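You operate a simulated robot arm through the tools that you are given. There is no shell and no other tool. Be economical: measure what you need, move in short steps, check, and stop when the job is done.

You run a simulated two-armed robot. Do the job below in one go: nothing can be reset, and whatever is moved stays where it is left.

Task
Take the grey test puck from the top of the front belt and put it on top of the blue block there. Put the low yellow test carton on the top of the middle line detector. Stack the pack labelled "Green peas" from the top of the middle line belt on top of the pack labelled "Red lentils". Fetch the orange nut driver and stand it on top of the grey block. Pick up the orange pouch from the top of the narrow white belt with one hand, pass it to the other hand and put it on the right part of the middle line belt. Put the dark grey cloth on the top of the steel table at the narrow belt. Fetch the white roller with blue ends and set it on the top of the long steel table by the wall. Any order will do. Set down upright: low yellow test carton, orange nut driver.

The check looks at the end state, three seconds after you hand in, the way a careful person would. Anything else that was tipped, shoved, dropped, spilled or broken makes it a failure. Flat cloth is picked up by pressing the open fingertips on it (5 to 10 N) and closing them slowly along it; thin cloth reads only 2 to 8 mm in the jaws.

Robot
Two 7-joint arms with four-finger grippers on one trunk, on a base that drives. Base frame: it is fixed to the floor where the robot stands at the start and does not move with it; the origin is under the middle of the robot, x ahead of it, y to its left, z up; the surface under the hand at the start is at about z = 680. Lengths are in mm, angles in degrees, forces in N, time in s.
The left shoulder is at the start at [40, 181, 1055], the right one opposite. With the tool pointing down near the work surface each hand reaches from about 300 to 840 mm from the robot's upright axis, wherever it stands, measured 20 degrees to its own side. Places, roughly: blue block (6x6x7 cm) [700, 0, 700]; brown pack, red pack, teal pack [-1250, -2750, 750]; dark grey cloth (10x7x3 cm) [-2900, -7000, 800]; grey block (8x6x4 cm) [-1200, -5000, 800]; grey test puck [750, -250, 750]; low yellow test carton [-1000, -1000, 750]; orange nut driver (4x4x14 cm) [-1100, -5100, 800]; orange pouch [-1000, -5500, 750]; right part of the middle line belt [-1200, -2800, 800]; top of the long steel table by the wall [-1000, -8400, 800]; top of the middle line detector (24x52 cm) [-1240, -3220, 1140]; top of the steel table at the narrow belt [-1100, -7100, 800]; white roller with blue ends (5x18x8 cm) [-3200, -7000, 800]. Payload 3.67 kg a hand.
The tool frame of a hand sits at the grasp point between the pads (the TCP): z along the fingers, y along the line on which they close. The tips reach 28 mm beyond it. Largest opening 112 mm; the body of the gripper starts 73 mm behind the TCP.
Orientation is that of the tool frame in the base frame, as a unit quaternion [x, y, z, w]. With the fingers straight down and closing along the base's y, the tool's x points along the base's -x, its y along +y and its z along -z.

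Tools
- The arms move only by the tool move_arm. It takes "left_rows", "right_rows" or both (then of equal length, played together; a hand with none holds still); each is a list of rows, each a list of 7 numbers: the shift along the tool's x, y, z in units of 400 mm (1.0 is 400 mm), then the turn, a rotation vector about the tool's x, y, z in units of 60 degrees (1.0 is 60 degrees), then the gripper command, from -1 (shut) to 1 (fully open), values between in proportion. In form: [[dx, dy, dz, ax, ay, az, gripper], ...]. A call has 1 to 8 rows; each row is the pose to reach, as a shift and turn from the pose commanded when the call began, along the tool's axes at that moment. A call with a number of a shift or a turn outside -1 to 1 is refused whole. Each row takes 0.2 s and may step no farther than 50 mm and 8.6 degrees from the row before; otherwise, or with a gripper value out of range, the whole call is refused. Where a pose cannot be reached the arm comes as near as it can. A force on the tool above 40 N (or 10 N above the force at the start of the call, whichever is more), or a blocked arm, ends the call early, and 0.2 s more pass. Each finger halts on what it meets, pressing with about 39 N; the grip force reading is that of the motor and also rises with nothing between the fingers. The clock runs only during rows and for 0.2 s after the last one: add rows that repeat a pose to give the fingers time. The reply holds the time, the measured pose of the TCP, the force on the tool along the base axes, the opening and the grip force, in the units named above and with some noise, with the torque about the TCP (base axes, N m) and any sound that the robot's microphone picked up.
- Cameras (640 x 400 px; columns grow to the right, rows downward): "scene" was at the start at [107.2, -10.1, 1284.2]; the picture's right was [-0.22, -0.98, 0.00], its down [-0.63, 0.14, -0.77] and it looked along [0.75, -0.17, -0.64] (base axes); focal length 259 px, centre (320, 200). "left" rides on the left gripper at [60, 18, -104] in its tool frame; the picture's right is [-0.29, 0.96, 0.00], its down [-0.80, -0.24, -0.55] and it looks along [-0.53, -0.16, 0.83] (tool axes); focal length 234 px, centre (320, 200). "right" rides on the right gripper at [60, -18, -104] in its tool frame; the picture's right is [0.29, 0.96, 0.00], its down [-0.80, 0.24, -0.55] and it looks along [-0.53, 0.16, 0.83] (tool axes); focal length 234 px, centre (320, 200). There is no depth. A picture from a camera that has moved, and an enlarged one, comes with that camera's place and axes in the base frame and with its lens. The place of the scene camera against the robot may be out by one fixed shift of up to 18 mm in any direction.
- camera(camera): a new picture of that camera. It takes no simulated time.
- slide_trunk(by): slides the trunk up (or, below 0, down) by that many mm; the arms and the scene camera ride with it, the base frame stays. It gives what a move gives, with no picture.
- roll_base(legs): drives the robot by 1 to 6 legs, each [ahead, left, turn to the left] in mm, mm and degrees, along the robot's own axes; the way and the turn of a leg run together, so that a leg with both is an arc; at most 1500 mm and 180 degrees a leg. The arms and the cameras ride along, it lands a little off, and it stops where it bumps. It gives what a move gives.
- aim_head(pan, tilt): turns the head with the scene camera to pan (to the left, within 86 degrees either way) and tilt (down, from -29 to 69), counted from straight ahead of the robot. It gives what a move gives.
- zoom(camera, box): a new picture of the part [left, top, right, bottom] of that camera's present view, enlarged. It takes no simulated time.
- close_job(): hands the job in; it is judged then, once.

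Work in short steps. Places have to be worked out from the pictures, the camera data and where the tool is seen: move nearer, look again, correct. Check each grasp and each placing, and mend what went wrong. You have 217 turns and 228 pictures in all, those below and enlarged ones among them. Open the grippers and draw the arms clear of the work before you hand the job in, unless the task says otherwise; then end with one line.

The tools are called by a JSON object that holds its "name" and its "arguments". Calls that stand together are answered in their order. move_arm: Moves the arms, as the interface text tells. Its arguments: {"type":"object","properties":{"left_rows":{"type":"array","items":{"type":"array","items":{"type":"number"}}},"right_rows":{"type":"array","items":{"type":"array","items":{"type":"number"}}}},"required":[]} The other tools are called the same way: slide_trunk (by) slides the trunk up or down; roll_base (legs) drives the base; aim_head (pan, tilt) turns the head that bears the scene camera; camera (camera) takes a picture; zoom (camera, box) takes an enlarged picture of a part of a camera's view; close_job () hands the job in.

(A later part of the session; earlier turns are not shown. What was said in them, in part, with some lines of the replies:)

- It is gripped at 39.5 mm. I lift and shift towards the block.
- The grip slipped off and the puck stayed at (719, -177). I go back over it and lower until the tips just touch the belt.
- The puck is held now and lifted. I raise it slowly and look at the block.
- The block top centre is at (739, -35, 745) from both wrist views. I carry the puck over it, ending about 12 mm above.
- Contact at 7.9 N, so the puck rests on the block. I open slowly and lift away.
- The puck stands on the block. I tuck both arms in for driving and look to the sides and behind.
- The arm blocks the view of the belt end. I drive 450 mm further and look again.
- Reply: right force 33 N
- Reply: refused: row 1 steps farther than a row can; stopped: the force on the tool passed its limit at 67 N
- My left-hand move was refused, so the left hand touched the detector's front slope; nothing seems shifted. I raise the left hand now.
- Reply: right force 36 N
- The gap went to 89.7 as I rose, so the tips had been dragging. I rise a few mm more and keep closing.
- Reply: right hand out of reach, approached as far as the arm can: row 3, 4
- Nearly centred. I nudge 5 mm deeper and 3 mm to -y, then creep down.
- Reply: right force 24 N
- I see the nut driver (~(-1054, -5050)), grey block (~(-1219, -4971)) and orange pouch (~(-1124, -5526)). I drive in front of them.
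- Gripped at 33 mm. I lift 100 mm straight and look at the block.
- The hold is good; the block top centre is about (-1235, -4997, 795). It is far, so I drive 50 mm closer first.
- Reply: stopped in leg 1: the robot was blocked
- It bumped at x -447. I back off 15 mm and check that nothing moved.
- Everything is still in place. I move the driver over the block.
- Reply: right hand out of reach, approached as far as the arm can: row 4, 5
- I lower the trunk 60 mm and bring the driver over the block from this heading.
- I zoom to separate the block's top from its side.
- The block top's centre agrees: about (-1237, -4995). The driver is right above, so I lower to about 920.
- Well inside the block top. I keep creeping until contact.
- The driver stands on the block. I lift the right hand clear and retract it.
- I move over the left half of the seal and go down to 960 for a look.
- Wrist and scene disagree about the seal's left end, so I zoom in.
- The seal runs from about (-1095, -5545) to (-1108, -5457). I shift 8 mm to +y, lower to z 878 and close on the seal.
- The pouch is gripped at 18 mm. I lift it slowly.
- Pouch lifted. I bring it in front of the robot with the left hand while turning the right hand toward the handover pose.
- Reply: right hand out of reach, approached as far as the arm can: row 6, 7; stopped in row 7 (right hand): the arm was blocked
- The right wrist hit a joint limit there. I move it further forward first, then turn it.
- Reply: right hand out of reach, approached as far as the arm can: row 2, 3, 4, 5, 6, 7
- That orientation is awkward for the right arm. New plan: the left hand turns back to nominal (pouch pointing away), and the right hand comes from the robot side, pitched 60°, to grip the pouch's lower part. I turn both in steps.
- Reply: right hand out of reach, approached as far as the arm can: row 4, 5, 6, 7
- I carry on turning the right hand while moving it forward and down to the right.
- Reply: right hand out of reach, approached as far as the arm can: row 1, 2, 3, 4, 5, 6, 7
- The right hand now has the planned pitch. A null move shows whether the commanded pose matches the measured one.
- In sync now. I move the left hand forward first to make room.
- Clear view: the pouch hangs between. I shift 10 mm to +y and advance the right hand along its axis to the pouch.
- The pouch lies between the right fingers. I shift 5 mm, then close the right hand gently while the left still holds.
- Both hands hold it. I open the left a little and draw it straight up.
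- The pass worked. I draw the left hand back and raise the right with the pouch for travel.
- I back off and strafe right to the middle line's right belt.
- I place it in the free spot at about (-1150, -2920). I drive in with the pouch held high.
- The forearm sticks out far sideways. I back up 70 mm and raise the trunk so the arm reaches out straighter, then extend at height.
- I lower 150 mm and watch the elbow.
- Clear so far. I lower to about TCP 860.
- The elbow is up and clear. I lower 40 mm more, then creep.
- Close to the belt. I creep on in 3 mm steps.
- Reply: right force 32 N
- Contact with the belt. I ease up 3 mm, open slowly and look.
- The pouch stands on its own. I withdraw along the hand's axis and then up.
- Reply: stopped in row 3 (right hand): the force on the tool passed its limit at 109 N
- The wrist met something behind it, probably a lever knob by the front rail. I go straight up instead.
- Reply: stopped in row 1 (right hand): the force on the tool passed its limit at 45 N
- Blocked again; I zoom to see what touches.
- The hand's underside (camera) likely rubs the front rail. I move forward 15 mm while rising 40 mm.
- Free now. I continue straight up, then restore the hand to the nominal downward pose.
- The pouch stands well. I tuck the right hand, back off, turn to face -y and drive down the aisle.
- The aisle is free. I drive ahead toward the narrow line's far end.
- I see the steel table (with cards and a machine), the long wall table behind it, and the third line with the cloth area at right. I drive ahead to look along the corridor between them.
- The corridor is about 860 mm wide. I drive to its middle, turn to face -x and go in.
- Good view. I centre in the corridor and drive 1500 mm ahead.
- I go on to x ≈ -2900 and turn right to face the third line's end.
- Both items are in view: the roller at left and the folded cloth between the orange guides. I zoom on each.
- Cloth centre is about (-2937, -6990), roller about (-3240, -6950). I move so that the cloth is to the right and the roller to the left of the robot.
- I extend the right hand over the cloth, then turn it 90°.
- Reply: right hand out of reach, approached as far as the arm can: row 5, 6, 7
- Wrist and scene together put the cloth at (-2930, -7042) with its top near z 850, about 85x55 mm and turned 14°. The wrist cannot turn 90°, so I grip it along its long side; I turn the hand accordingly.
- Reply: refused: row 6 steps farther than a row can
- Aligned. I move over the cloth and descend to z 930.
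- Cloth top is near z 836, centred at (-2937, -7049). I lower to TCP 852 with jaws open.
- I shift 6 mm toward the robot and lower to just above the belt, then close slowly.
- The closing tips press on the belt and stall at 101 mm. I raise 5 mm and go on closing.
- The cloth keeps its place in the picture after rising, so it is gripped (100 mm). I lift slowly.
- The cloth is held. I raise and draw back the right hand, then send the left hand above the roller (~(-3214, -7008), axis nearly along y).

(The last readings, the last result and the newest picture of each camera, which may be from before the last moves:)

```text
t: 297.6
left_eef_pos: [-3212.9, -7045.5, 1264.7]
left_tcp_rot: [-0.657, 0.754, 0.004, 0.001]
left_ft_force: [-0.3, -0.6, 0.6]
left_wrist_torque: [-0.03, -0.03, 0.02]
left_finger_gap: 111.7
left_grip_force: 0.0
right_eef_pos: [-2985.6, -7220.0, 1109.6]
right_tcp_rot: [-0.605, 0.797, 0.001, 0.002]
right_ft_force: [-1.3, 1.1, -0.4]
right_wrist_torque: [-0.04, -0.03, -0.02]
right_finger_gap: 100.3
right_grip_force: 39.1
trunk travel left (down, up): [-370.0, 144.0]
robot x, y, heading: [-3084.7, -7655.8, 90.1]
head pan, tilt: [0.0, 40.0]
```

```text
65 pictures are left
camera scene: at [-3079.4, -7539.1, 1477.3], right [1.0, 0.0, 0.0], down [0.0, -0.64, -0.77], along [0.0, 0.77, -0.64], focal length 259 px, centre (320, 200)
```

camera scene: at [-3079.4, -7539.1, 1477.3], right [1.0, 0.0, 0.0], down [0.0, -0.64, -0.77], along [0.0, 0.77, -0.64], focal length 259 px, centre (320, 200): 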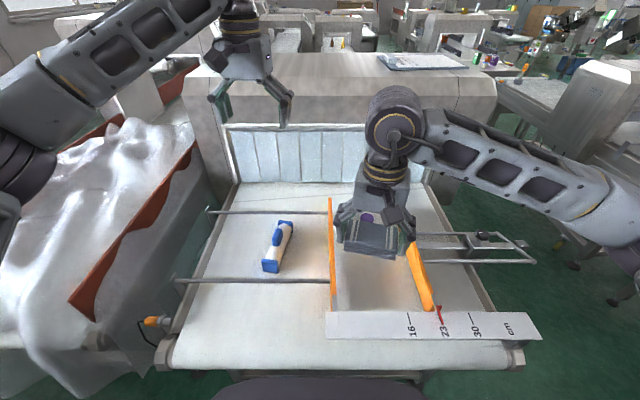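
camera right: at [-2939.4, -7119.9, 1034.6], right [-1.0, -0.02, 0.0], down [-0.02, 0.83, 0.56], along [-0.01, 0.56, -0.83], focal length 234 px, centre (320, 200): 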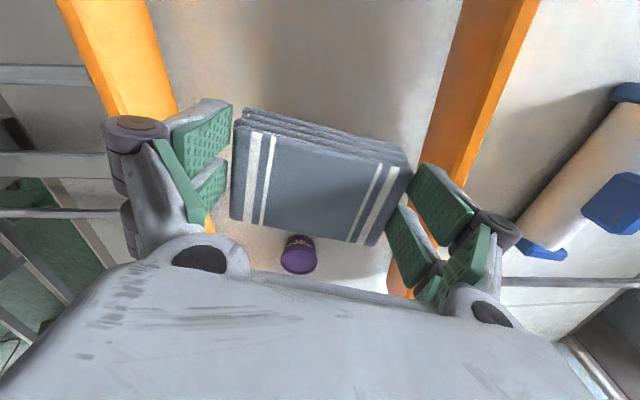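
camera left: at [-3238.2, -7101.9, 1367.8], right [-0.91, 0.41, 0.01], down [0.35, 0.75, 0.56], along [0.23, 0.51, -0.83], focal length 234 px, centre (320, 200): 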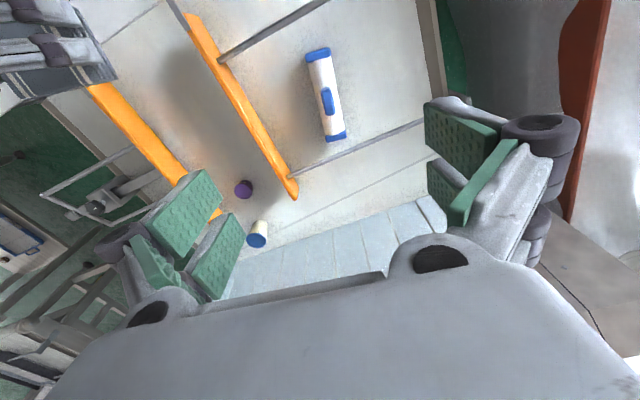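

Roller centre is (-3214, -7001), its tab on top. I lower the left hand over the centre to z 940.

{"name": "move_arm", "arguments": {"left_rows": [[-0.05, 0.01, 0.09, 0, 0, 0.02, 1], [-0.105, 0.018, 0.18, 0, 0, 0.04, 1], [-0.105, 0.018, 0.28, 0, 0, 0.04, 1], [-0.105, 0.018, 0.39, 0, 0, 0.04, 1], [-0.105, 0.018, 0.5, 0, 0, 0.04, 1], [-0.105, 0.018, 0.61, 0, 0, 0.04, 1], [-0.105, 0.018, 0.72, 0, 0, 0.04, 1], [-0.105, 0.018, 0.81, 0, 0, 0.04, 1]]}}

{"name": "camera", "arguments": {"camera": "left"}}

{"name": "zoom", "arguments": {"camera": "scene", "box": [200, 170, 360, 270]}}

```text
t: 299.4
left_eef_pos: [-3218.1, -7003.1, 940.5]
left_tcp_rot: [-0.642, 0.767, 0.004, 0.0]
left_ft_force: [1.1, -0.2, 0.3]
left_wrist_torque: [0.01, 0.03, 0.0]
left_finger_gap: 112.2
left_grip_force: 0.1
right_eef_pos: [-2983.7, -7218.8, 1109.3]
right_tcp_rot: [-0.604, 0.797, 0.001, 0.001]
right_ft_force: [0.4, 1.0, -0.7]
right_wrist_torque: [0.01, -0.03, 0.02]
right_finger_gap: 99.8
right_grip_force: 38.9
trunk travel left (down, up): [-370.0, 144.0]
robot x, y, heading: [-3080.4, -7652.2, 90.1]
head pan, tilt: [0.0, 40.0]
```

```text
64 pictures are left
camera left: at [-3245.2, -7058.1, 1043.1], right [-0.89, 0.45, 0.01], down [0.38, 0.74, 0.56], along [0.25, 0.5, -0.83], focal length 234 px, centre (320, 200)
```

left: 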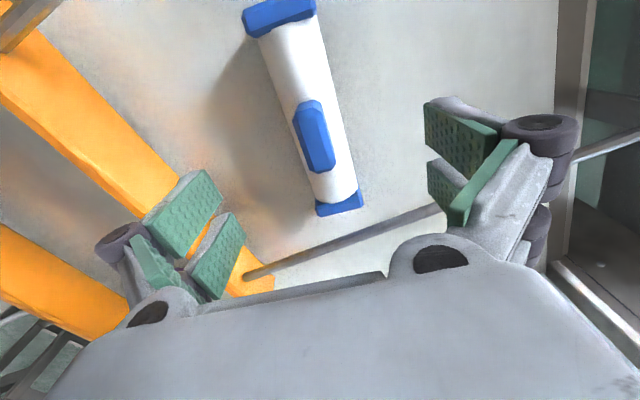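

```text
4.00 times, centred on (280, 220) of scene
camera zoom: at [-3078.2, -7539.7, 1477.3], right [1.0, 0.0, 0.0], down [0.0, -0.64, -0.77], along [0.0, 0.77, -0.64], focal length 1034 px, centre (480, 120)
```

zoom: 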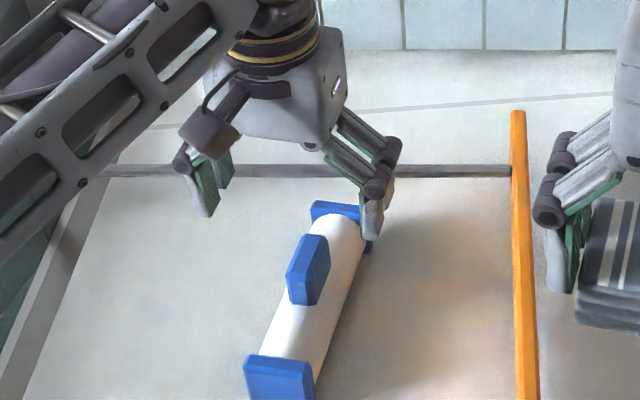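

Aligned. I lower to z 846, just below the roller's mid height at the tips, and close.

{"name": "move_arm", "arguments": {"left_rows": [[-0.009, -0.01, 0.06, 0, 0, 0, 1], [-0.009, -0.01, 0.13, 0, 0, 0, 1], [-0.009, -0.01, 0.2, 0, 0, 0, 0.7], [-0.009, -0.01, 0.236, 0, 0, 0, 0.5], [-0.009, -0.01, 0.236, 0, 0, 0, 0.5]]}}

{"name": "camera", "arguments": {"camera": "left"}}

```text
t: 300.6
left_eef_pos: [-3212.1, -6996.8, 844.8]
left_tcp_rot: [-0.642, 0.767, 0.004, -0.001]
left_ft_force: [-1.1, -0.1, 0.1]
left_wrist_torque: [-0.02, -0.01, 0.0]
left_finger_gap: 83.7
left_grip_force: 0.0
right_eef_pos: [-2984.2, -7218.0, 1109.0]
right_tcp_rot: [-0.604, 0.797, 0.001, 0.002]
right_ft_force: [-0.6, -0.1, 0.5]
right_wrist_torque: [-0.05, -0.01, 0.02]
right_finger_gap: 99.8
right_grip_force: 39.2
trunk travel left (down, up): [-370.0, 144.0]
robot x, y, heading: [-3078.3, -7656.2, 90.0]
head pan, tilt: [0.0, 40.0]
```

```text
62 pictures are left
camera left: at [-3238.8, -7052.9, 948.8], right [-0.89, 0.45, 0.01], down [0.38, 0.74, 0.56], along [0.25, 0.5, -0.83], focal length 234 px, centre (320, 200)
```

left: 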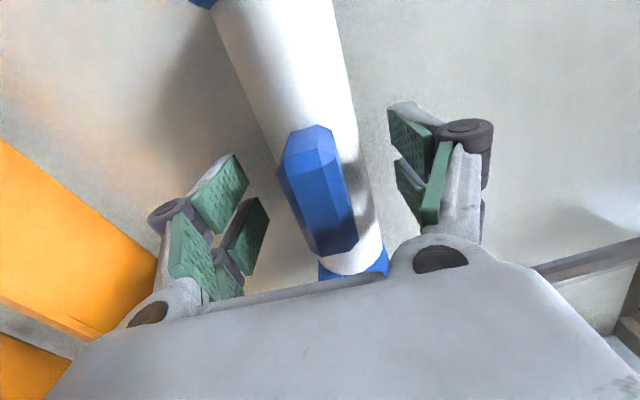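

The fingers straddle the roller evenly. I close and lift slightly.

{"name": "move_arm", "arguments": {"left_rows": [[0, 0, 0, 0, 0, 0, 0.2], [0, 0, 0, 0, 0, 0, -0.1], [0, 0, 0, 0, 0, 0, -0.5], [0, 0, 0, 0, 0, 0, -0.8], [0, 0, 0, 0, 0, 0, -0.8], [0, 0, -0.03, 0, 0, 0, -0.8], [0, 0, -0.07, 0, 0, 0, -0.8], [0, 0, -0.1, 0, 0, 0, -0.8]]}}

{"name": "camera", "arguments": {"camera": "left"}}

{"name": "zoom", "arguments": {"camera": "scene", "box": [200, 170, 360, 270]}}

```text
t: 302.4
left_eef_pos: [-3213.5, -6995.8, 884.5]
left_tcp_rot: [-0.642, 0.767, 0.005, -0.001]
left_ft_force: [-0.6, 0.2, -4.4]
left_wrist_torque: [0.04, 0.01, -0.02]
left_finger_gap: 44.0
left_grip_force: 39.0
right_eef_pos: [-2984.9, -7218.3, 1109.4]
right_tcp_rot: [-0.605, 0.796, 0.001, 0.002]
right_ft_force: [-0.5, 0.2, -0.7]
right_wrist_torque: [-0.01, 0.0, 0.0]
right_finger_gap: 99.4
right_grip_force: 39.2
trunk travel left (down, up): [-370.0, 144.0]
robot x, y, heading: [-3081.1, -7652.4, 90.0]
head pan, tilt: [0.0, 40.0]
```

```text
61 pictures are left
camera left: at [-3240.9, -7051.6, 988.5], right [-0.89, 0.45, 0.01], down [0.38, 0.74, 0.55], along [0.24, 0.5, -0.83], focal length 234 px, centre (320, 200)
```

left: 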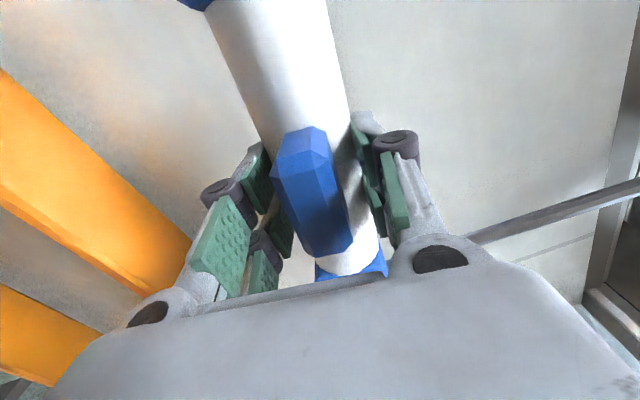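

```text
4.00 times, centred on (280, 220) of scene
camera zoom: at [-3078.0, -7539.3, 1477.3], right [1.0, 0.0, 0.0], down [0.0, -0.64, -0.77], along [0.0, 0.77, -0.64], focal length 1034 px, centre (480, 120)
```

zoom: 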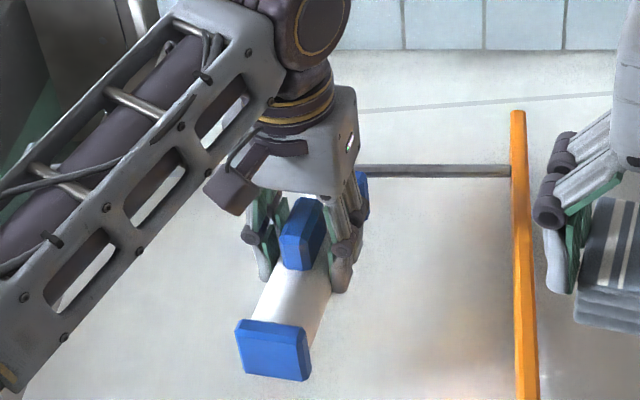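

The roller is held. I lift it high and draw it back for driving.

{"name": "move_arm", "arguments": {"left_rows": [[0, 0, -0.1, 0, 0, 0, -0.8], [0, 0, -0.2, 0, 0, 0, -0.8], [0, 0, -0.31, 0, 0, 0, -0.8], [0, 0, -0.42, 0, 0, 0, -0.8], [0, 0, -0.53, 0, 0, 0, -0.8], [0, 0, -0.64, 0, 0, 0, -0.8], [0, 0, -0.74, 0, 0, 0, -0.8]]}}

{"name": "move_arm", "arguments": {"left_rows": [[0.1, 0, 0, 0, 0, 0, -0.8], [0.2, 0, 0, 0, 0, 0, -0.8], [0.3, 0, 0, 0, 0, 0, -0.8], [0.4, 0.02, 0, 0, 0, 0, -0.8], [0.5, 0.04, 0, 0, 0, 0, -0.8], [0.58, 0.06, 0, 0, 0, 0, -0.8]]}}

{"name": "camera", "arguments": {"camera": "left"}}

```text
t: 304.0
left_eef_pos: [-3213.9, -7000.6, 1180.9]
left_tcp_rot: [-0.642, 0.767, 0.003, -0.003]
left_ft_force: [0.5, 0.0, -5.5]
left_wrist_torque: [0.06, 0.01, -0.01]
left_finger_gap: 43.8
left_grip_force: 39.3
right_eef_pos: [-2983.9, -7218.5, 1109.1]
right_tcp_rot: [-0.604, 0.797, 0.002, 0.002]
right_ft_force: [1.2, -0.3, -1.2]
right_wrist_torque: [-0.03, 0.0, -0.02]
right_finger_gap: 99.3
right_grip_force: 39.3
trunk travel left (down, up): [-370.0, 144.0]
robot x, y, heading: [-3080.1, -7653.1, 89.9]
head pan, tilt: [0.0, 40.0]
```

```text
t: 305.4
left_eef_pos: [-3277.0, -7219.6, 1182.7]
left_tcp_rot: [-0.642, 0.767, 0.005, -0.001]
left_ft_force: [-1.1, 0.1, -4.6]
left_wrist_torque: [0.03, -0.02, -0.01]
left_finger_gap: 43.7
left_grip_force: 39.1
right_eef_pos: [-2984.1, -7219.4, 1109.0]
right_tcp_rot: [-0.605, 0.796, 0.001, 0.002]
right_ft_force: [0.2, 0.7, 0.7]
right_wrist_torque: [0.0, 0.0, 0.02]
right_finger_gap: 99.2
right_grip_force: 39.1
trunk travel left (down, up): [-370.0, 144.0]
robot x, y, heading: [-3079.6, -7654.9, 89.9]
head pan, tilt: [0.0, 40.0]
```

```text
59 pictures are left
camera left: at [-3304.6, -7275.7, 1286.8], right [-0.89, 0.45, 0.01], down [0.38, 0.74, 0.56], along [0.25, 0.5, -0.83], focal length 234 px, centre (320, 200)
```

left: 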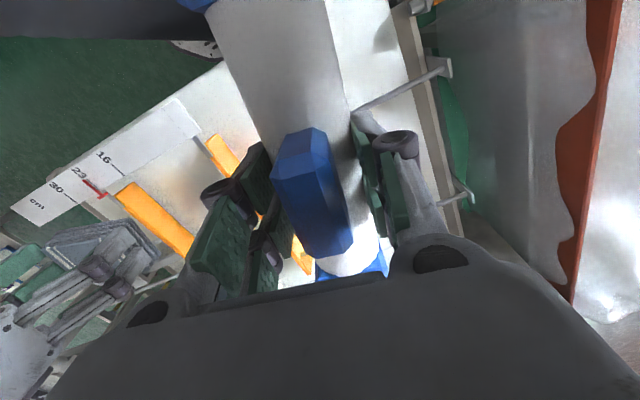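

Both items are held. I back into the corridor and strafe right to the steel table at the narrow belt.

{"name": "roll_base", "arguments": {"legs": [[-150, 0, 0], [0, -1000, 0], [0, -900, 0]]}}

{"name": "aim_head", "arguments": {"pan": -10, "tilt": 45}}

{"name": "camera", "arguments": {"camera": "scene"}}

```text
t: 316.1
left_eef_pos: [-1387.6, -7358.3, 1183.5]
left_tcp_rot: [-0.636, 0.771, 0.003, 0.0]
left_ft_force: [0.7, 0.6, -4.2]
left_wrist_torque: [0.04, -0.03, 0.01]
left_finger_gap: 43.6
left_grip_force: 38.8
right_eef_pos: [-1092.6, -7361.9, 1109.0]
right_tcp_rot: [-0.6, 0.8, 0.001, 0.002]
right_ft_force: [0.3, 0.3, -0.3]
right_wrist_torque: [0.01, 0.02, -0.01]
right_finger_gap: 99.1
right_grip_force: 38.9
trunk travel left (down, up): [-370.0, 144.0]
robot x, y, heading: [-1193.7, -7794.2, 89.3]
head pan, tilt: [0.0, 40.0]
```

```text
t: 316.8
left_eef_pos: [-1386.5, -7359.2, 1181.7]
left_tcp_rot: [-0.637, 0.771, 0.004, -0.001]
left_ft_force: [0.4, 0.4, -4.3]
left_wrist_torque: [0.03, 0.02, 0.0]
left_finger_gap: 43.9
left_grip_force: 38.6
right_eef_pos: [-1094.6, -7361.9, 1108.9]
right_tcp_rot: [-0.599, 0.801, 0.001, 0.002]
right_ft_force: [0.7, 0.6, -1.0]
right_wrist_torque: [0.0, 0.02, -0.01]
right_finger_gap: 99.4
right_grip_force: 38.6
trunk travel left (down, up): [-370.0, 144.0]
robot x, y, heading: [-1200.8, -7795.2, 89.5]
head pan, tilt: [-10.0, 45.0]
```

```text
58 pictures are left
camera scene: at [-1177.5, -7687.4, 1470.1], right [0.98, -0.18, 0.0], down [-0.13, -0.7, -0.71], along [0.13, 0.69, -0.71], focal length 259 px, centre (320, 200)
```

scene: 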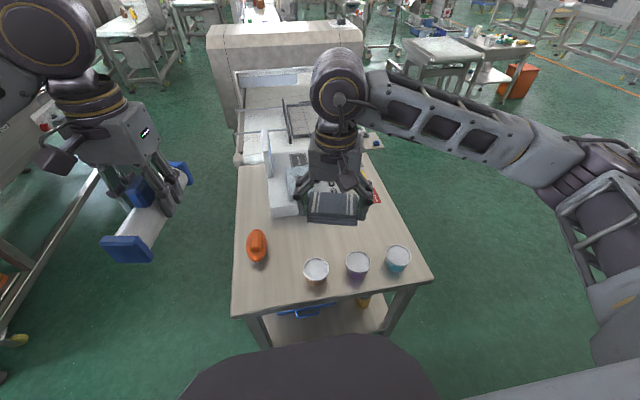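

The free area is between the tubs and the machine, near (-985, -7195). I bring the cloth over it at height.

{"name": "move_arm", "arguments": {"right_rows": [[-0.096, -0.03, 0, 0, 0, 0, -0.3], [-0.19, -0.06, 0, 0, 0, 0, -0.3], [-0.287, -0.09, 0, 0, 0, 0, -0.3], [-0.383, -0.118, 0, 0, 0, 0, -0.3], [-0.478, -0.146, 0, 0, 0, 0, -0.3]]}}

{"name": "camera", "arguments": {"camera": "right"}}

{"name": "camera", "arguments": {"camera": "scene"}}

```text
t: 318.0
left_eef_pos: [-1385.6, -7358.3, 1182.8]
left_tcp_rot: [-0.637, 0.771, 0.002, -0.001]
left_ft_force: [0.7, -0.5, -4.6]
left_wrist_torque: [0.0, -0.01, -0.01]
left_finger_gap: 43.9
left_grip_force: 38.9
right_eef_pos: [-982.0, -7194.0, 1107.4]
right_tcp_rot: [-0.6, 0.8, 0.001, 0.002]
right_ft_force: [-0.1, 0.5, 0.0]
right_wrist_torque: [-0.01, 0.01, 0.01]
right_finger_gap: 98.9
right_grip_force: 38.4
trunk travel left (down, up): [-370.0, 144.0]
robot x, y, heading: [-1197.6, -7797.2, 89.4]
head pan, tilt: [-10.0, 45.0]
```

```text
57 pictures are left
camera right: at [-983.2, -7256.3, 1211.1], right [-1.0, -0.01, 0.0], down [-0.01, 0.83, 0.56], along [0.0, 0.56, -0.83], focal length 234 px, centre (320, 200)
```

right: 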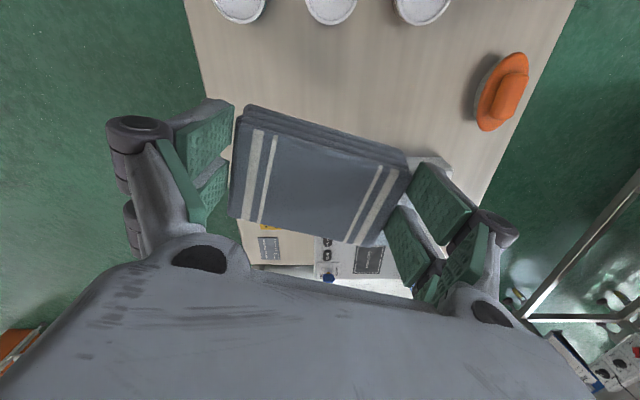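

```text
56 pictures are left
camera scene: at [-1177.6, -7686.4, 1470.0], right [0.98, -0.18, 0.0], down [-0.13, -0.7, -0.71], along [0.13, 0.69, -0.71], focal length 259 px, centre (320, 200)
```

scene: 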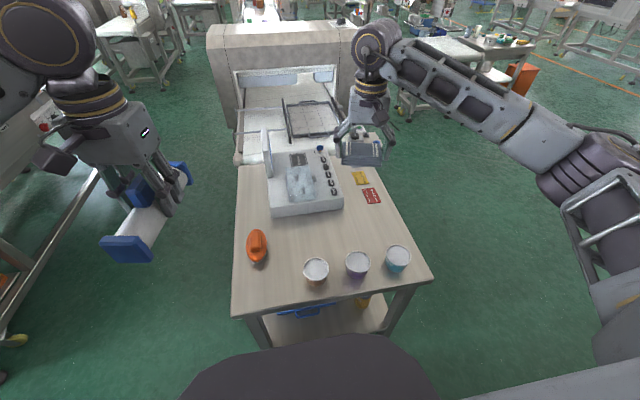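

Clear of cards, machine and tubs. I lower to TCP 885, then creep.

{"name": "move_arm", "arguments": {"right_rows": [[0, 0, 0.1, 0, 0, 0, -0.3], [0, 0, 0.21, 0, 0, 0, -0.3], [0, 0, 0.32, 0, 0, 0, -0.3], [0, 0, 0.43, 0, 0, 0, -0.3], [0, 0, 0.52, 0, 0, 0, -0.3], [0, 0, 0.555, 0, 0, 0, -0.3]]}}

{"name": "zoom", "arguments": {"camera": "scene", "box": [270, 160, 430, 260]}}

{"name": "camera", "arguments": {"camera": "right"}}

```text
t: 319.4
left_eef_pos: [-1387.5, -7359.5, 1182.4]
left_tcp_rot: [-0.637, 0.771, 0.003, -0.001]
left_ft_force: [-0.1, 1.7, -4.2]
left_wrist_torque: [0.03, 0.02, 0.03]
left_finger_gap: 43.9
left_grip_force: 39.0
right_eef_pos: [-984.7, -7194.7, 885.4]
right_tcp_rot: [-0.599, 0.8, 0.0, 0.002]
right_ft_force: [0.3, 0.0, -0.7]
right_wrist_torque: [-0.07, 0.01, 0.01]
right_finger_gap: 99.4
right_grip_force: 38.7
trunk travel left (down, up): [-370.0, 144.0]
robot x, y, heading: [-1197.1, -7796.8, 89.5]
head pan, tilt: [-10.0, 45.0]
```

```text
4.00 times, centred on (350, 210) of scene
camera zoom: at [-1177.7, -7687.3, 1470.1], right [0.98, -0.18, 0.0], down [-0.13, -0.7, -0.71], along [0.13, 0.69, -0.71], focal length 1034 px, centre (200, 160)
```

zoom: 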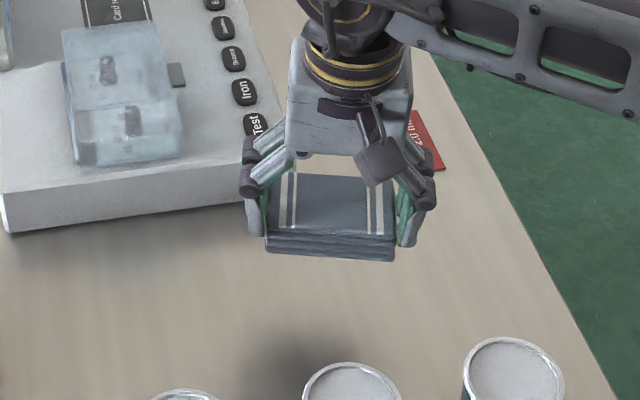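

```text
54 pictures are left
camera right: at [-985.0, -7256.4, 987.8], right [-1.0, -0.01, 0.0], down [-0.01, 0.83, 0.56], along [0.0, 0.56, -0.83], focal length 234 px, centre (320, 200)
```

right: 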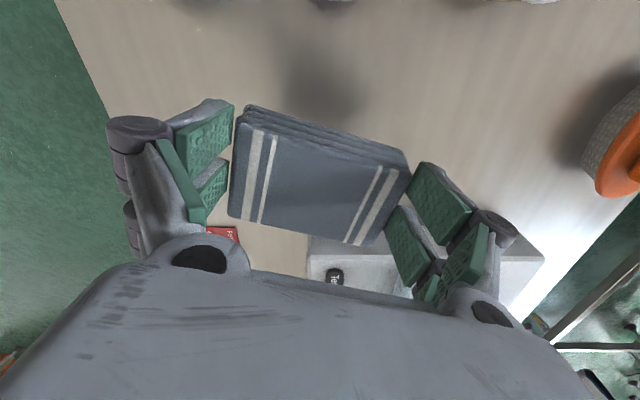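

No contact yet. I lower in steps, checking the force.

{"name": "move_arm", "arguments": {"right_rows": [[0.01, 0, 0.04, 0, 0, 0, -0.3], [0.02, 0, 0.075, 0, 0, 0, -0.3], [0.02, 0, 0.1, 0, 0, 0, -0.3], [0.02, 0, 0.12, 0, 0, 0, -0.3]]}}

{"name": "camera", "arguments": {"camera": "right"}}

```text
t: 320.4
left_eef_pos: [-1387.0, -7358.8, 1182.3]
left_tcp_rot: [-0.636, 0.771, 0.004, -0.001]
left_ft_force: [-0.7, 0.6, -3.7]
left_wrist_torque: [0.04, 0.02, 0.01]
left_finger_gap: 44.2
left_grip_force: 38.7
right_eef_pos: [-985.2, -7202.0, 838.4]
right_tcp_rot: [-0.6, 0.8, 0.001, 0.002]
right_ft_force: [0.4, -0.6, -0.8]
right_wrist_torque: [-0.02, 0.01, 0.0]
right_finger_gap: 99.2
right_grip_force: 38.3
trunk travel left (down, up): [-370.0, 144.0]
robot x, y, heading: [-1197.2, -7801.4, 89.4]
head pan, tilt: [-10.0, 45.0]
```

```text
53 pictures are left
camera right: at [-985.6, -7264.4, 940.6], right [-1.0, -0.01, 0.0], down [-0.01, 0.83, 0.56], along [0.0, 0.56, -0.83], focal length 234 px, centre (320, 200)
```

right: 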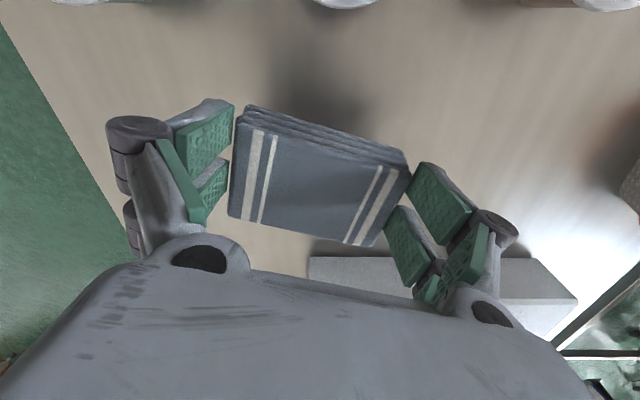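

{"name": "move_arm", "arguments": {"right_rows": [[0, 0, 0.02, 0, 0, 0, -0.3], [0, 0, 0.04, 0, 0, 0, -0.3], [0, 0, 0.06, 0, 0, 0, -0.3], [0, 0, 0.075, 0, 0, 0, -0.3]]}}

{"name": "camera", "arguments": {"camera": "right"}}

```text
t: 321.4
left_eef_pos: [-1386.2, -7360.3, 1182.3]
left_tcp_rot: [-0.637, 0.771, 0.004, -0.001]
left_ft_force: [0.6, -0.4, -4.7]
left_wrist_torque: [0.01, 0.01, -0.02]
left_finger_gap: 43.8
left_grip_force: 38.8
right_eef_pos: [-986.1, -7200.6, 808.1]
right_tcp_rot: [-0.6, 0.8, 0.001, 0.002]
right_ft_force: [-0.2, -0.5, -1.4]
right_wrist_torque: [-0.01, -0.02, 0.0]
right_finger_gap: 99.2
right_grip_force: 38.9
trunk travel left (down, up): [-370.0, 144.0]
robot x, y, heading: [-1196.9, -7795.2, 89.4]
head pan, tilt: [-10.0, 45.0]
```

```text
52 pictures are left
camera right: at [-986.2, -7263.5, 911.0], right [-1.0, -0.01, 0.0], down [-0.01, 0.83, 0.56], along [0.0, 0.56, -0.83], focal length 234 px, centre (320, 200)
```

right: 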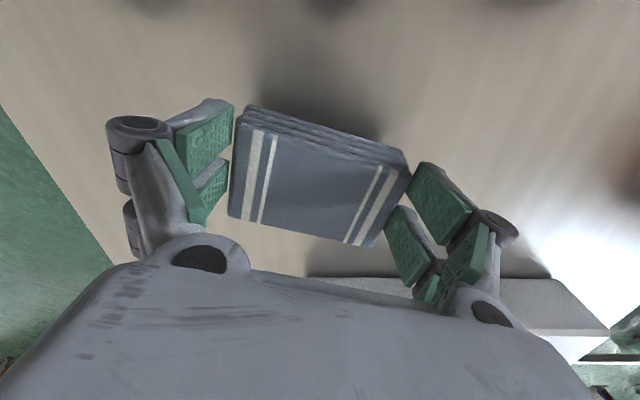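

{"name": "move_arm", "arguments": {"right_rows": [[0, 0, 0.012, 0, 0, 0, -0.3], [0, 0, 0.024, 0, 0, 0, -0.3], [0, 0, 0.034, 0, 0, 0, -0.3], [0, 0, 0.042, 0, 0, 0, -0.3]]}}

{"name": "camera", "arguments": {"camera": "right"}}

```text
t: 322.4
left_eef_pos: [-1387.0, -7360.0, 1182.8]
left_tcp_rot: [-0.637, 0.771, 0.004, -0.001]
left_ft_force: [-0.2, -0.3, -4.6]
left_wrist_torque: [0.02, -0.03, -0.01]
left_finger_gap: 43.8
left_grip_force: 38.9
right_eef_pos: [-985.4, -7200.6, 792.6]
right_tcp_rot: [-0.6, 0.8, 0.001, 0.002]
right_ft_force: [-0.9, 0.0, -0.2]
right_wrist_torque: [-0.02, 0.01, 0.03]
right_finger_gap: 99.1
right_grip_force: 39.2
trunk travel left (down, up): [-370.0, 144.0]
robot x, y, heading: [-1196.7, -7798.8, 89.4]
head pan, tilt: [-10.0, 45.0]
```

```text
51 pictures are left
camera right: at [-986.1, -7263.5, 895.0], right [-1.0, -0.01, 0.0], down [-0.01, 0.83, 0.56], along [0.0, 0.56, -0.83], focal length 234 px, centre (320, 200)
```

right: 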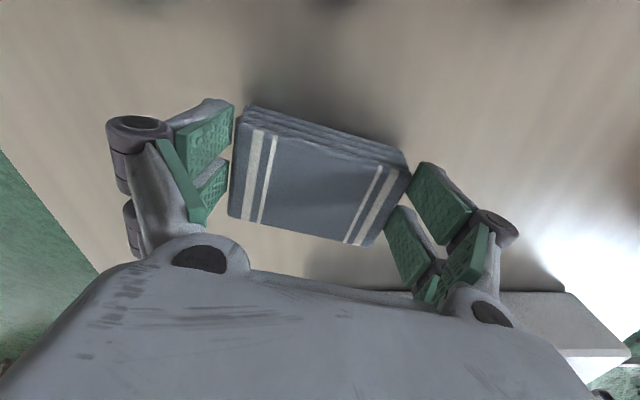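

{"name": "move_arm", "arguments": {"right_rows": [[0, 0, 0.01, 0, 0, 0, -0.3], [0, 0, 0.02, 0, 0, 0, -0.3], [0, 0, 0.03, 0, 0, 0, -0.3]]}}

{"name": "camera", "arguments": {"camera": "right"}}

```text
t: 323.2
left_eef_pos: [-1386.2, -7363.5, 1183.8]
left_tcp_rot: [-0.637, 0.771, 0.005, 0.001]
left_ft_force: [-0.8, -0.3, -4.0]
left_wrist_torque: [0.04, -0.01, -0.01]
left_finger_gap: 43.9
left_grip_force: 38.6
right_eef_pos: [-985.2, -7201.4, 785.7]
right_tcp_rot: [-0.599, 0.801, 0.005, 0.003]
right_ft_force: [3.8, -3.6, 37.5]
right_wrist_torque: [0.05, -0.25, -0.01]
right_finger_gap: 99.8
right_grip_force: 39.0
trunk travel left (down, up): [-370.0, 144.0]
robot x, y, heading: [-1197.8, -7797.6, 89.3]
head pan, tilt: [-10.0, 45.0]
```

```text
50 pictures are left
camera right: at [-986.6, -7264.8, 888.1], right [-1.0, -0.01, 0.0], down [-0.01, 0.82, 0.57], along [0.0, 0.57, -0.82], focal length 234 px, centre (320, 200)
```

right: 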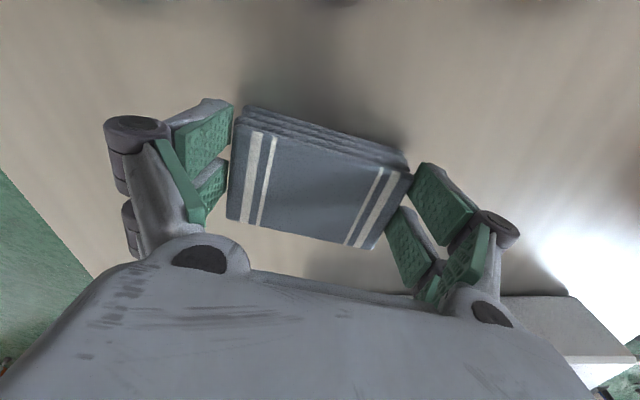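

Contact at 37 N. I ease up 3 mm, open and lift.

{"name": "move_arm", "arguments": {"right_rows": [[0, 0, -0.01, 0, 0, 0, -0.3], [0, 0, -0.01, 0, 0, 0, 0.9], [0, 0, -0.01, 0, 0, 0, 1], [0, 0, -0.05, 0, 0, 0, 1], [0, 0, -0.13, 0, 0, 0, 1], [0, 0, -0.23, 0, 0, 0, 1], [0, 0, -0.34, 0, 0, 0, 1], [0, 0, -0.45, 0, 0, 0, 1]]}}

{"name": "camera", "arguments": {"camera": "right"}}

{"name": "camera", "arguments": {"camera": "scene"}}

```text
t: 325.0
left_eef_pos: [-1386.9, -7359.9, 1182.1]
left_tcp_rot: [-0.637, 0.771, 0.003, 0.0]
left_ft_force: [0.4, 0.9, -4.3]
left_wrist_torque: [0.02, 0.0, 0.0]
left_finger_gap: 43.7
left_grip_force: 38.7
right_eef_pos: [-989.9, -7202.7, 960.2]
right_tcp_rot: [-0.6, 0.8, 0.001, 0.002]
right_ft_force: [0.4, 0.2, 0.0]
right_wrist_torque: [-0.01, -0.02, -0.02]
right_finger_gap: 111.9
right_grip_force: 0.0
trunk travel left (down, up): [-370.0, 144.0]
robot x, y, heading: [-1199.3, -7798.0, 89.6]
head pan, tilt: [-10.0, 45.0]
```

```text
49 pictures are left
camera right: at [-990.2, -7263.9, 1062.5], right [-1.0, -0.01, 0.0], down [-0.01, 0.83, 0.56], along [0.0, 0.56, -0.83], focal length 234 px, centre (320, 200)
```

right: 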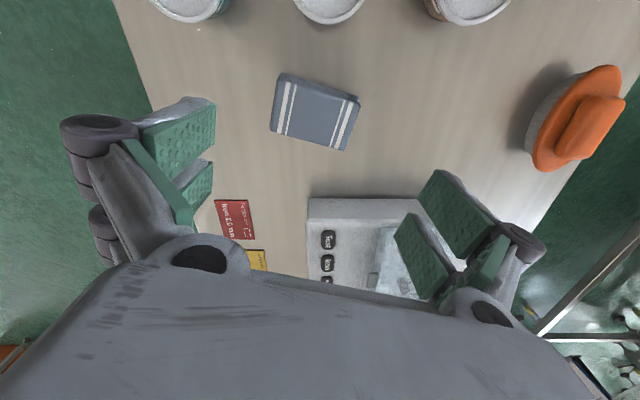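

```text
48 pictures are left
camera scene: at [-1178.2, -7687.8, 1470.1], right [0.98, -0.18, 0.0], down [-0.13, -0.7, -0.71], along [0.13, 0.69, -0.71], focal length 259 px, centre (320, 200)
```

scene: 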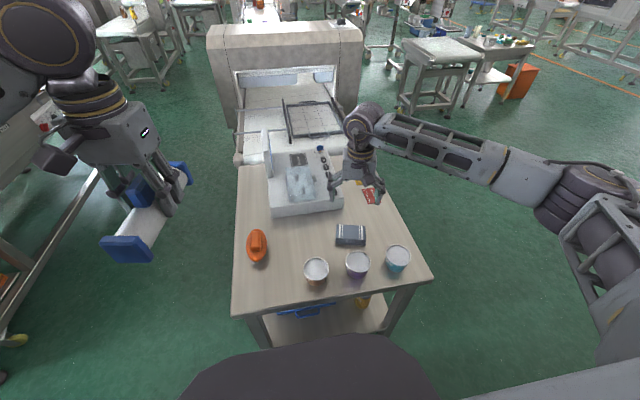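

The cloth lies on the steel table. I retract the right hand and turn around to face the wall table.

{"name": "move_arm", "arguments": {"right_rows": [[0, 0, -0.1, 0, 0, 0, 0.5], [0, 0, -0.2, 0, 0, 0, 0.3], [0, 0, -0.3, 0, 0, 0, 0], [0.1, 0, -0.36, 0, 0, 0, 0], [0.2, 0, -0.42, 0, 0, 0, 0], [0.3, 0, -0.45, 0, 0, 0, 0], [0.4, 0, -0.45, 0, 0, 0, 0], [0.48, 0, -0.45, 0, 0, 0, 0]]}}

{"name": "roll_base", "arguments": {"legs": [[0, 0, 180]]}}

{"name": "aim_head", "arguments": {"pan": 10, "tilt": 45}}

{"name": "camera", "arguments": {"camera": "scene"}}

```text
t: 326.8
left_eef_pos: [-1387.5, -7359.8, 1183.0]
left_tcp_rot: [-0.637, 0.771, 0.004, 0.0]
left_ft_force: [0.1, -0.3, -5.1]
left_wrist_torque: [0.07, 0.0, 0.0]
left_finger_gap: 43.6
left_grip_force: 39.5
right_eef_pos: [-1041.7, -7385.8, 1140.2]
right_tcp_rot: [-0.599, 0.8, 0.001, 0.002]
right_ft_force: [-0.2, -0.3, 0.4]
right_wrist_torque: [-0.01, -0.03, -0.01]
right_finger_gap: 55.9
right_grip_force: 0.2
trunk travel left (down, up): [-370.0, 144.0]
robot x, y, heading: [-1195.1, -7795.1, 89.5]
head pan, tilt: [-10.0, 45.0]
```

```text
t: 335.3
left_eef_pos: [-1017.3, -8237.9, 1182.7]
left_tcp_rot: [0.778, 0.628, 0.001, 0.004]
left_ft_force: [0.4, -0.4, -4.1]
left_wrist_torque: [-0.04, 0.01, 0.0]
left_finger_gap: 43.9
left_grip_force: 39.2
right_eef_pos: [-1362.0, -8203.7, 1140.6]
right_tcp_rot: [0.807, 0.591, -0.003, 0.001]
right_ft_force: [-0.9, 0.2, 0.4]
right_wrist_torque: [-0.03, 0.02, -0.01]
right_finger_gap: 56.0
right_grip_force: 0.0
trunk travel left (down, up): [-370.0, 144.0]
robot x, y, heading: [-1196.5, -7793.8, -92.0]
head pan, tilt: [-10.0, 45.0]
```

```text
t: 336.1
left_eef_pos: [-1016.2, -8238.1, 1181.9]
left_tcp_rot: [0.779, 0.628, 0.0, 0.004]
left_ft_force: [-0.3, 0.5, -5.0]
left_wrist_torque: [-0.01, 0.0, 0.0]
left_finger_gap: 43.8
left_grip_force: 39.2
right_eef_pos: [-1361.8, -8202.7, 1140.7]
right_tcp_rot: [0.806, 0.591, -0.003, 0.001]
right_ft_force: [-1.0, 0.2, -0.5]
right_wrist_torque: [0.0, 0.01, -0.04]
right_finger_gap: 56.2
right_grip_force: 0.0
trunk travel left (down, up): [-370.0, 144.0]
robot x, y, heading: [-1196.7, -7796.6, -91.9]
head pan, tilt: [10.0, 45.0]
```

```text
47 pictures are left
camera scene: at [-1182.1, -7889.3, 1470.1], right [-0.99, -0.14, 0.0], down [-0.1, 0.7, -0.71], along [0.1, -0.7, -0.71], focal length 259 px, centre (320, 200)
```

scene: 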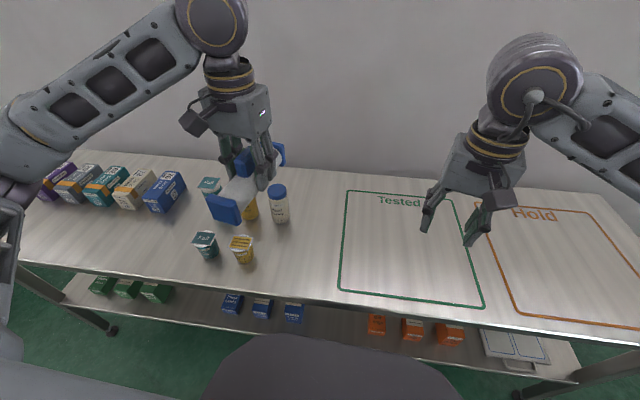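

The wall table has marked zones; the bare strip near (-1090, -8370) between the bottle and the "Tested" frame suits the roller. I bring it there, axis across the table.

{"name": "move_arm", "arguments": {"left_rows": [[-0.09, -0.027, 0, 0, 0, -0.05, -0.8], [-0.18, -0.055, 0, 0, 0, -0.1, -0.8], [-0.27, -0.082, 0, 0, 0, -0.15, -0.8], [-0.362, -0.11, 0, 0, 0, -0.205, -0.8], [-0.362, -0.11, 0, 0, 0, -0.205, -0.8]]}}

{"name": "camera", "arguments": {"camera": "scene"}}

{"name": "camera", "arguments": {"camera": "left"}}

```text
t: 337.3
left_eef_pos: [-1091.1, -8371.1, 1182.0]
left_tcp_rot: [0.707, 0.708, 0.001, 0.005]
left_ft_force: [0.3, 0.5, -4.7]
left_wrist_torque: [-0.04, 0.03, -0.01]
left_finger_gap: 43.9
left_grip_force: 39.1
right_eef_pos: [-1360.8, -8203.5, 1140.3]
right_tcp_rot: [0.807, 0.591, -0.003, 0.001]
right_ft_force: [0.1, -0.1, -0.2]
right_wrist_torque: [0.0, 0.05, -0.02]
right_finger_gap: 56.1
right_grip_force: 0.1
trunk travel left (down, up): [-370.0, 144.0]
robot x, y, heading: [-1197.5, -7794.6, -91.9]
head pan, tilt: [10.0, 45.0]
```

```text
46 pictures are left
camera scene: at [-1181.0, -7888.5, 1470.1], right [-0.99, -0.14, 0.0], down [-0.1, 0.7, -0.71], along [0.1, -0.7, -0.71], focal length 259 px, centre (320, 200)
```

scene: 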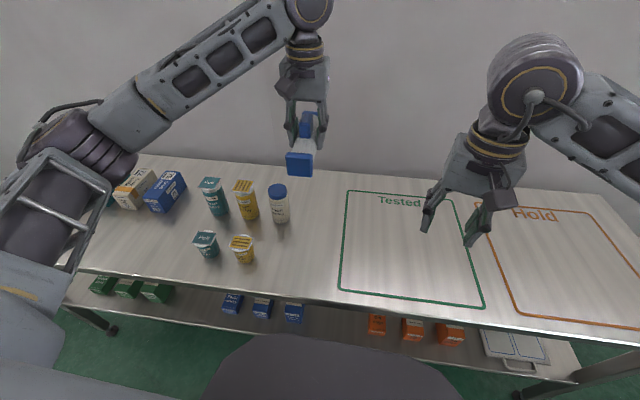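

```text
45 pictures are left
camera left: at [-1073.4, -8308.8, 1286.3], right [0.96, -0.29, 0.01], down [-0.24, -0.79, 0.56], along [-0.15, -0.54, -0.83], focal length 234 px, centre (320, 200)
```

left: 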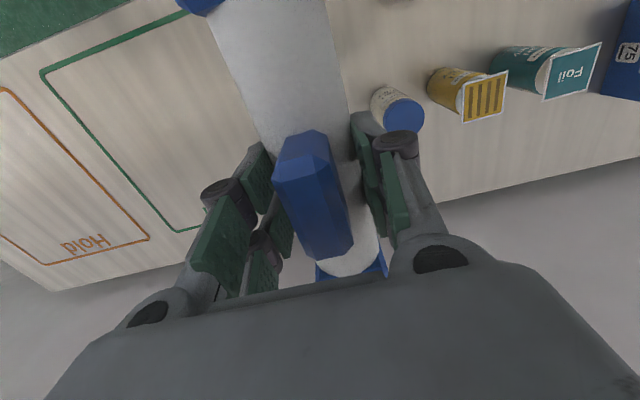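

Good clearance. I lower to z 900 first.

{"name": "move_arm", "arguments": {"left_rows": [[0, -0.02, 0.1, 0, 0, 0, -0.8], [0, -0.02, 0.21, 0, 0, 0, -0.8], [0, -0.02, 0.32, 0, 0, 0, -0.8], [0, -0.02, 0.43, 0, 0, 0, -0.8], [0, -0.02, 0.54, 0, 0, 0, -0.8], [0, -0.02, 0.64, 0, 0, 0, -0.8], [0, -0.02, 0.7, 0, 0, 0, -0.8]]}}

{"name": "zoom", "arguments": {"camera": "scene", "box": [200, 150, 400, 275]}}

{"name": "camera", "arguments": {"camera": "left"}}

```text
t: 338.9
left_eef_pos: [-1098.2, -8372.0, 902.9]
left_tcp_rot: [0.706, 0.708, 0.0, 0.004]
left_ft_force: [0.7, 0.5, -3.8]
left_wrist_torque: [0.0, 0.02, 0.01]
left_finger_gap: 43.7
left_grip_force: 39.0
right_eef_pos: [-1361.0, -8203.1, 1139.6]
right_tcp_rot: [0.807, 0.591, -0.002, 0.001]
right_ft_force: [-0.3, 0.8, 0.6]
right_wrist_torque: [0.04, 0.0, -0.02]
right_finger_gap: 55.7
right_grip_force: 0.1
trunk travel left (down, up): [-370.0, 144.0]
robot x, y, heading: [-1197.6, -7799.5, -92.0]
head pan, tilt: [10.0, 45.0]
```

```text
3.20 times, centred on (300, 212) of scene
camera zoom: at [-1181.9, -7889.5, 1470.1], right [-0.99, -0.14, 0.0], down [-0.1, 0.7, -0.71], along [0.1, -0.7, -0.71], focal length 828 px, centre (384, 160)
```

zoom: 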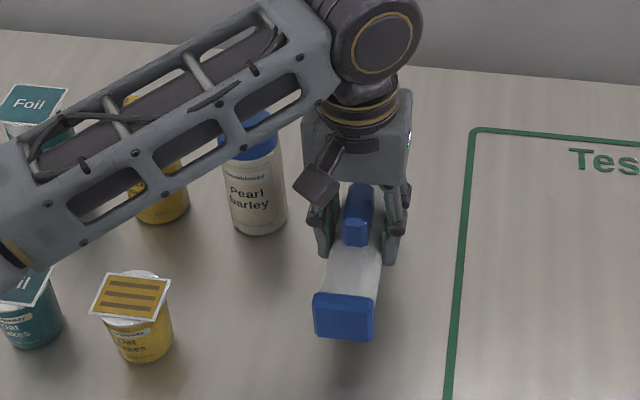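

```text
43 pictures are left
camera left: at [-1079.3, -8310.0, 1007.1], right [0.96, -0.29, 0.01], down [-0.24, -0.79, 0.56], along [-0.15, -0.53, -0.83], focal length 234 px, centre (320, 200)
```

left: 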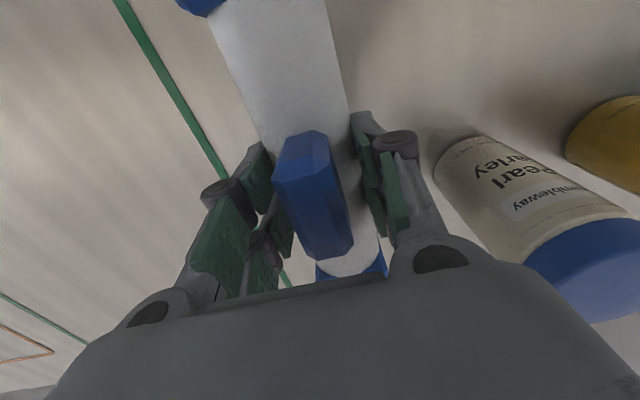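

Clear. I lower 60 mm more and then creep to contact.

{"name": "move_arm", "arguments": {"left_rows": [[0, 0, 0.05, 0, 0, 0, -0.8], [0, 0, 0.1, 0, 0, 0, -0.8], [0, 0, 0.15, 0, 0, 0, -0.8], [0, 0, 0.18, 0, 0, 0, -0.8]]}}

{"name": "zoom", "arguments": {"camera": "scene", "box": [200, 150, 400, 275]}}

```text
t: 339.9
left_eef_pos: [-1096.9, -8375.1, 848.2]
left_tcp_rot: [0.707, 0.707, -0.008, 0.008]
left_ft_force: [1.5, 11.3, 24.9]
left_wrist_torque: [0.34, -0.54, 0.12]
left_finger_gap: 43.9
left_grip_force: 39.0
right_eef_pos: [-1360.2, -8202.2, 1140.1]
right_tcp_rot: [0.807, 0.59, -0.002, 0.001]
right_ft_force: [0.5, -0.5, 0.7]
right_wrist_torque: [0.05, 0.0, -0.01]
right_finger_gap: 56.0
right_grip_force: 0.0
trunk travel left (down, up): [-370.0, 144.0]
robot x, y, heading: [-1197.3, -7798.7, -91.7]
head pan, tilt: [10.0, 45.0]
stopped in row 4 (left hand): the force on the tool passed its limit at 71 N (the readings are from after the stop); the commanded pose is now the measured one
```

```text
3.20 times, centred on (300, 212) of scene
camera zoom: at [-1182.1, -7887.4, 1470.2], right [-0.99, -0.14, 0.0], down [-0.1, 0.7, -0.71], along [0.1, -0.7, -0.71], focal length 828 px, centre (384, 160)
```

zoom: 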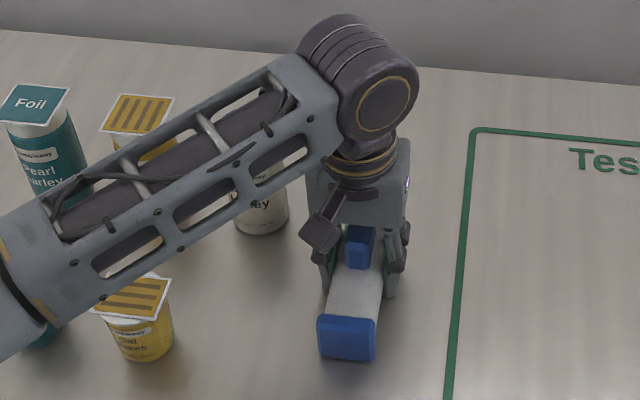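

The table was higher (z ≈ 809), so it is in contact. I ease up 4 mm, then open.

{"name": "move_arm", "arguments": {"left_rows": [[0, 0, -0.006, 0, 0, 0, -0.8], [0, 0, -0.006, 0, 0, 0, -0.8]]}}

```text
t: 340.5
left_eef_pos: [-1096.5, -8375.5, 847.1]
left_tcp_rot: [0.706, 0.708, -0.008, 0.007]
left_ft_force: [0.8, -2.3, 18.4]
left_wrist_torque: [-0.4, 0.29, -0.05]
left_finger_gap: 43.6
left_grip_force: 39.3
right_eef_pos: [-1360.8, -8202.5, 1139.7]
right_tcp_rot: [0.807, 0.591, -0.002, 0.001]
right_ft_force: [1.0, -0.2, -0.2]
right_wrist_torque: [0.01, -0.03, -0.01]
right_finger_gap: 55.9
right_grip_force: 0.1
trunk travel left (down, up): [-370.0, 144.0]
robot x, y, heading: [-1197.4, -7795.2, -91.8]
head pan, tilt: [10.0, 45.0]
```

{"name": "move_arm", "arguments": {"left_rows": [[0, 0, -0.005, 0, 0, 0, -0.8], [0, 0, -0.005, 0, 0, 0, -0.1], [0, 0, -0.005, 0, 0, 0, 0.15], [0, 0, -0.005, 0, 0, 0, 0.25], [0, 0, -0.06, 0, 0, 0, 0.25], [0, 0, -0.15, 0, 0, 0, 0.25], [0, 0, -0.26, 0, 0, 0, 0.25], [0, 0, -0.38, 0, 0, 0, 0.25]]}}

{"name": "camera", "arguments": {"camera": "left"}}

{"name": "camera", "arguments": {"camera": "scene"}}

```text
t: 342.3
left_eef_pos: [-1095.3, -8373.8, 996.6]
left_tcp_rot: [0.706, 0.708, -0.004, 0.005]
left_ft_force: [0.0, 1.2, -0.7]
left_wrist_torque: [-0.05, -0.03, 0.03]
left_finger_gap: 70.1
left_grip_force: 0.1
right_eef_pos: [-1360.3, -8203.6, 1139.8]
right_tcp_rot: [0.807, 0.591, -0.003, 0.001]
right_ft_force: [0.3, -0.4, 0.3]
right_wrist_torque: [-0.01, -0.01, -0.01]
right_finger_gap: 56.1
right_grip_force: 0.0
trunk travel left (down, up): [-370.0, 144.0]
robot x, y, heading: [-1194.8, -7796.7, -92.0]
head pan, tilt: [10.0, 45.0]
```

```text
41 pictures are left
camera left: at [-1076.6, -8311.3, 1099.4], right [0.96, -0.29, 0.01], down [-0.24, -0.79, 0.57], along [-0.16, -0.54, -0.82], focal length 234 px, centre (320, 200)
```

left: 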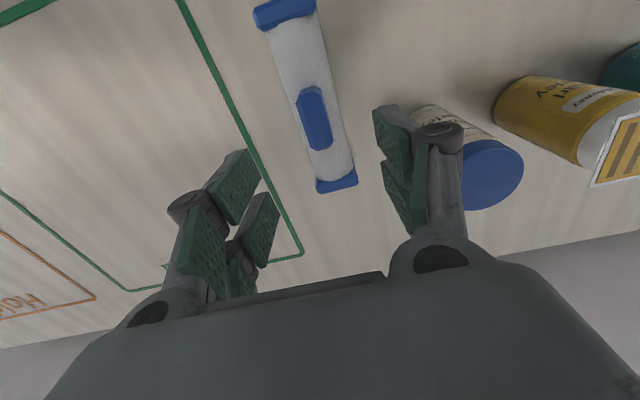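

```text
40 pictures are left
camera scene: at [-1181.8, -7888.4, 1470.2], right [-0.99, -0.14, 0.0], down [-0.1, 0.7, -0.71], along [0.1, -0.7, -0.71], focal length 259 px, centre (320, 200)
```

scene: 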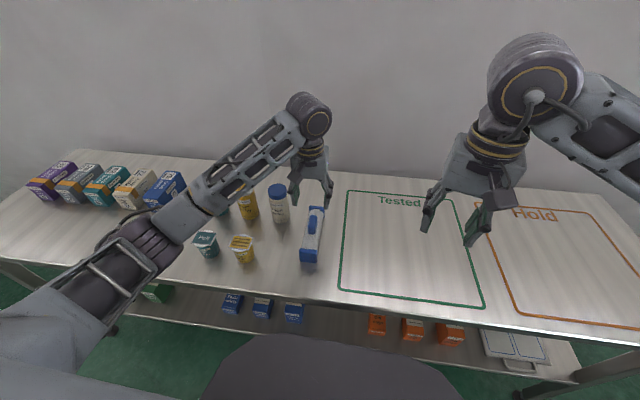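

The roller lies on the wall table and its neighbours are untouched. I lift the left hand, retract both arms and open the grippers.

{"name": "move_arm", "arguments": {"left_rows": [[0, 0, -0.1, 0, 0, 0, 0.4], [0, 0, -0.21, 0, 0, 0, 0.6], [0, 0, -0.32, 0, 0, 0, 1], [0, 0, -0.43, 0, 0, 0, 1], [0.1, 0, -0.48, 0, 0, 0, 1], [0.2, 0, -0.5, 0, 0, 0, 1], [0.3, 0, -0.5, 0, 0, 0, 1], [0.4, 0, -0.5, 0, 0, 0, 1]], "right_rows": [[0, 0, 0, 0, 0, 0, 0.4], [0, 0, 0, 0, 0, 0, 1], [0, 0, 0, 0, 0, 0, 1], [0, 0, 0, 0, 0, 0, 1], [0, 0, 0, 0, 0, 0, 1], [0, 0, 0, 0, 0, 0, 1], [0, 0, 0, 0, 0, 0, 1], [0, 0, 0, 0, 0, 0, 1]]}}

{"name": "camera", "arguments": {"camera": "scene"}}

```text
t: 344.1
left_eef_pos: [-1098.4, -8209.5, 1197.3]
left_tcp_rot: [0.706, 0.708, -0.005, 0.007]
left_ft_force: [0.3, 0.0, 0.2]
left_wrist_torque: [-0.06, 0.0, 0.02]
left_finger_gap: 112.2
left_grip_force: 0.1
right_eef_pos: [-1359.4, -8202.2, 1139.7]
right_tcp_rot: [0.807, 0.59, -0.003, 0.001]
right_ft_force: [0.7, 0.5, 0.8]
right_wrist_torque: [0.0, -0.01, -0.01]
right_finger_gap: 112.2
right_grip_force: 0.0
trunk travel left (down, up): [-370.0, 144.0]
robot x, y, heading: [-1197.8, -7798.9, -91.7]
head pan, tilt: [10.0, 45.0]
```

```text
39 pictures are left
camera scene: at [-1181.5, -7887.2, 1470.2], right [-0.99, -0.14, 0.0], down [-0.1, 0.7, -0.71], along [0.1, -0.7, -0.71], focal length 259 px, centre (320, 200)
```

scene: 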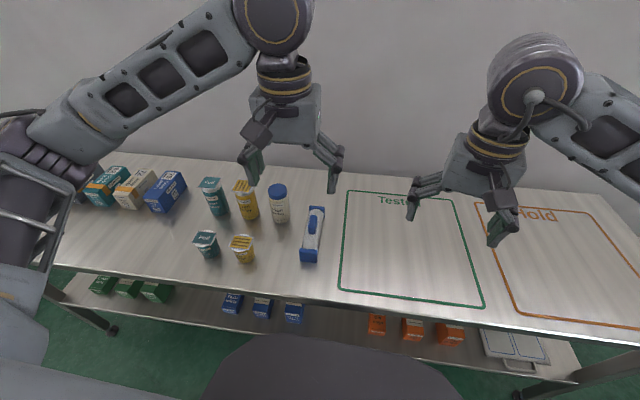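

Everything is placed, the grippers are open and the arms are clear above the table. I hand in.

{"name": "close_job", "arguments": {}}

```text
The job is handed in.
```

All seven placements are done and I handed the job in; I don't have the check's result. Three contacts on the way could count against it: the left hand touched the middle line detector's front, the base bumped once at the narrow belt, and the right hand caught near the middle belt's front rail. Pictures afterwards showed nothing tipped or moved.
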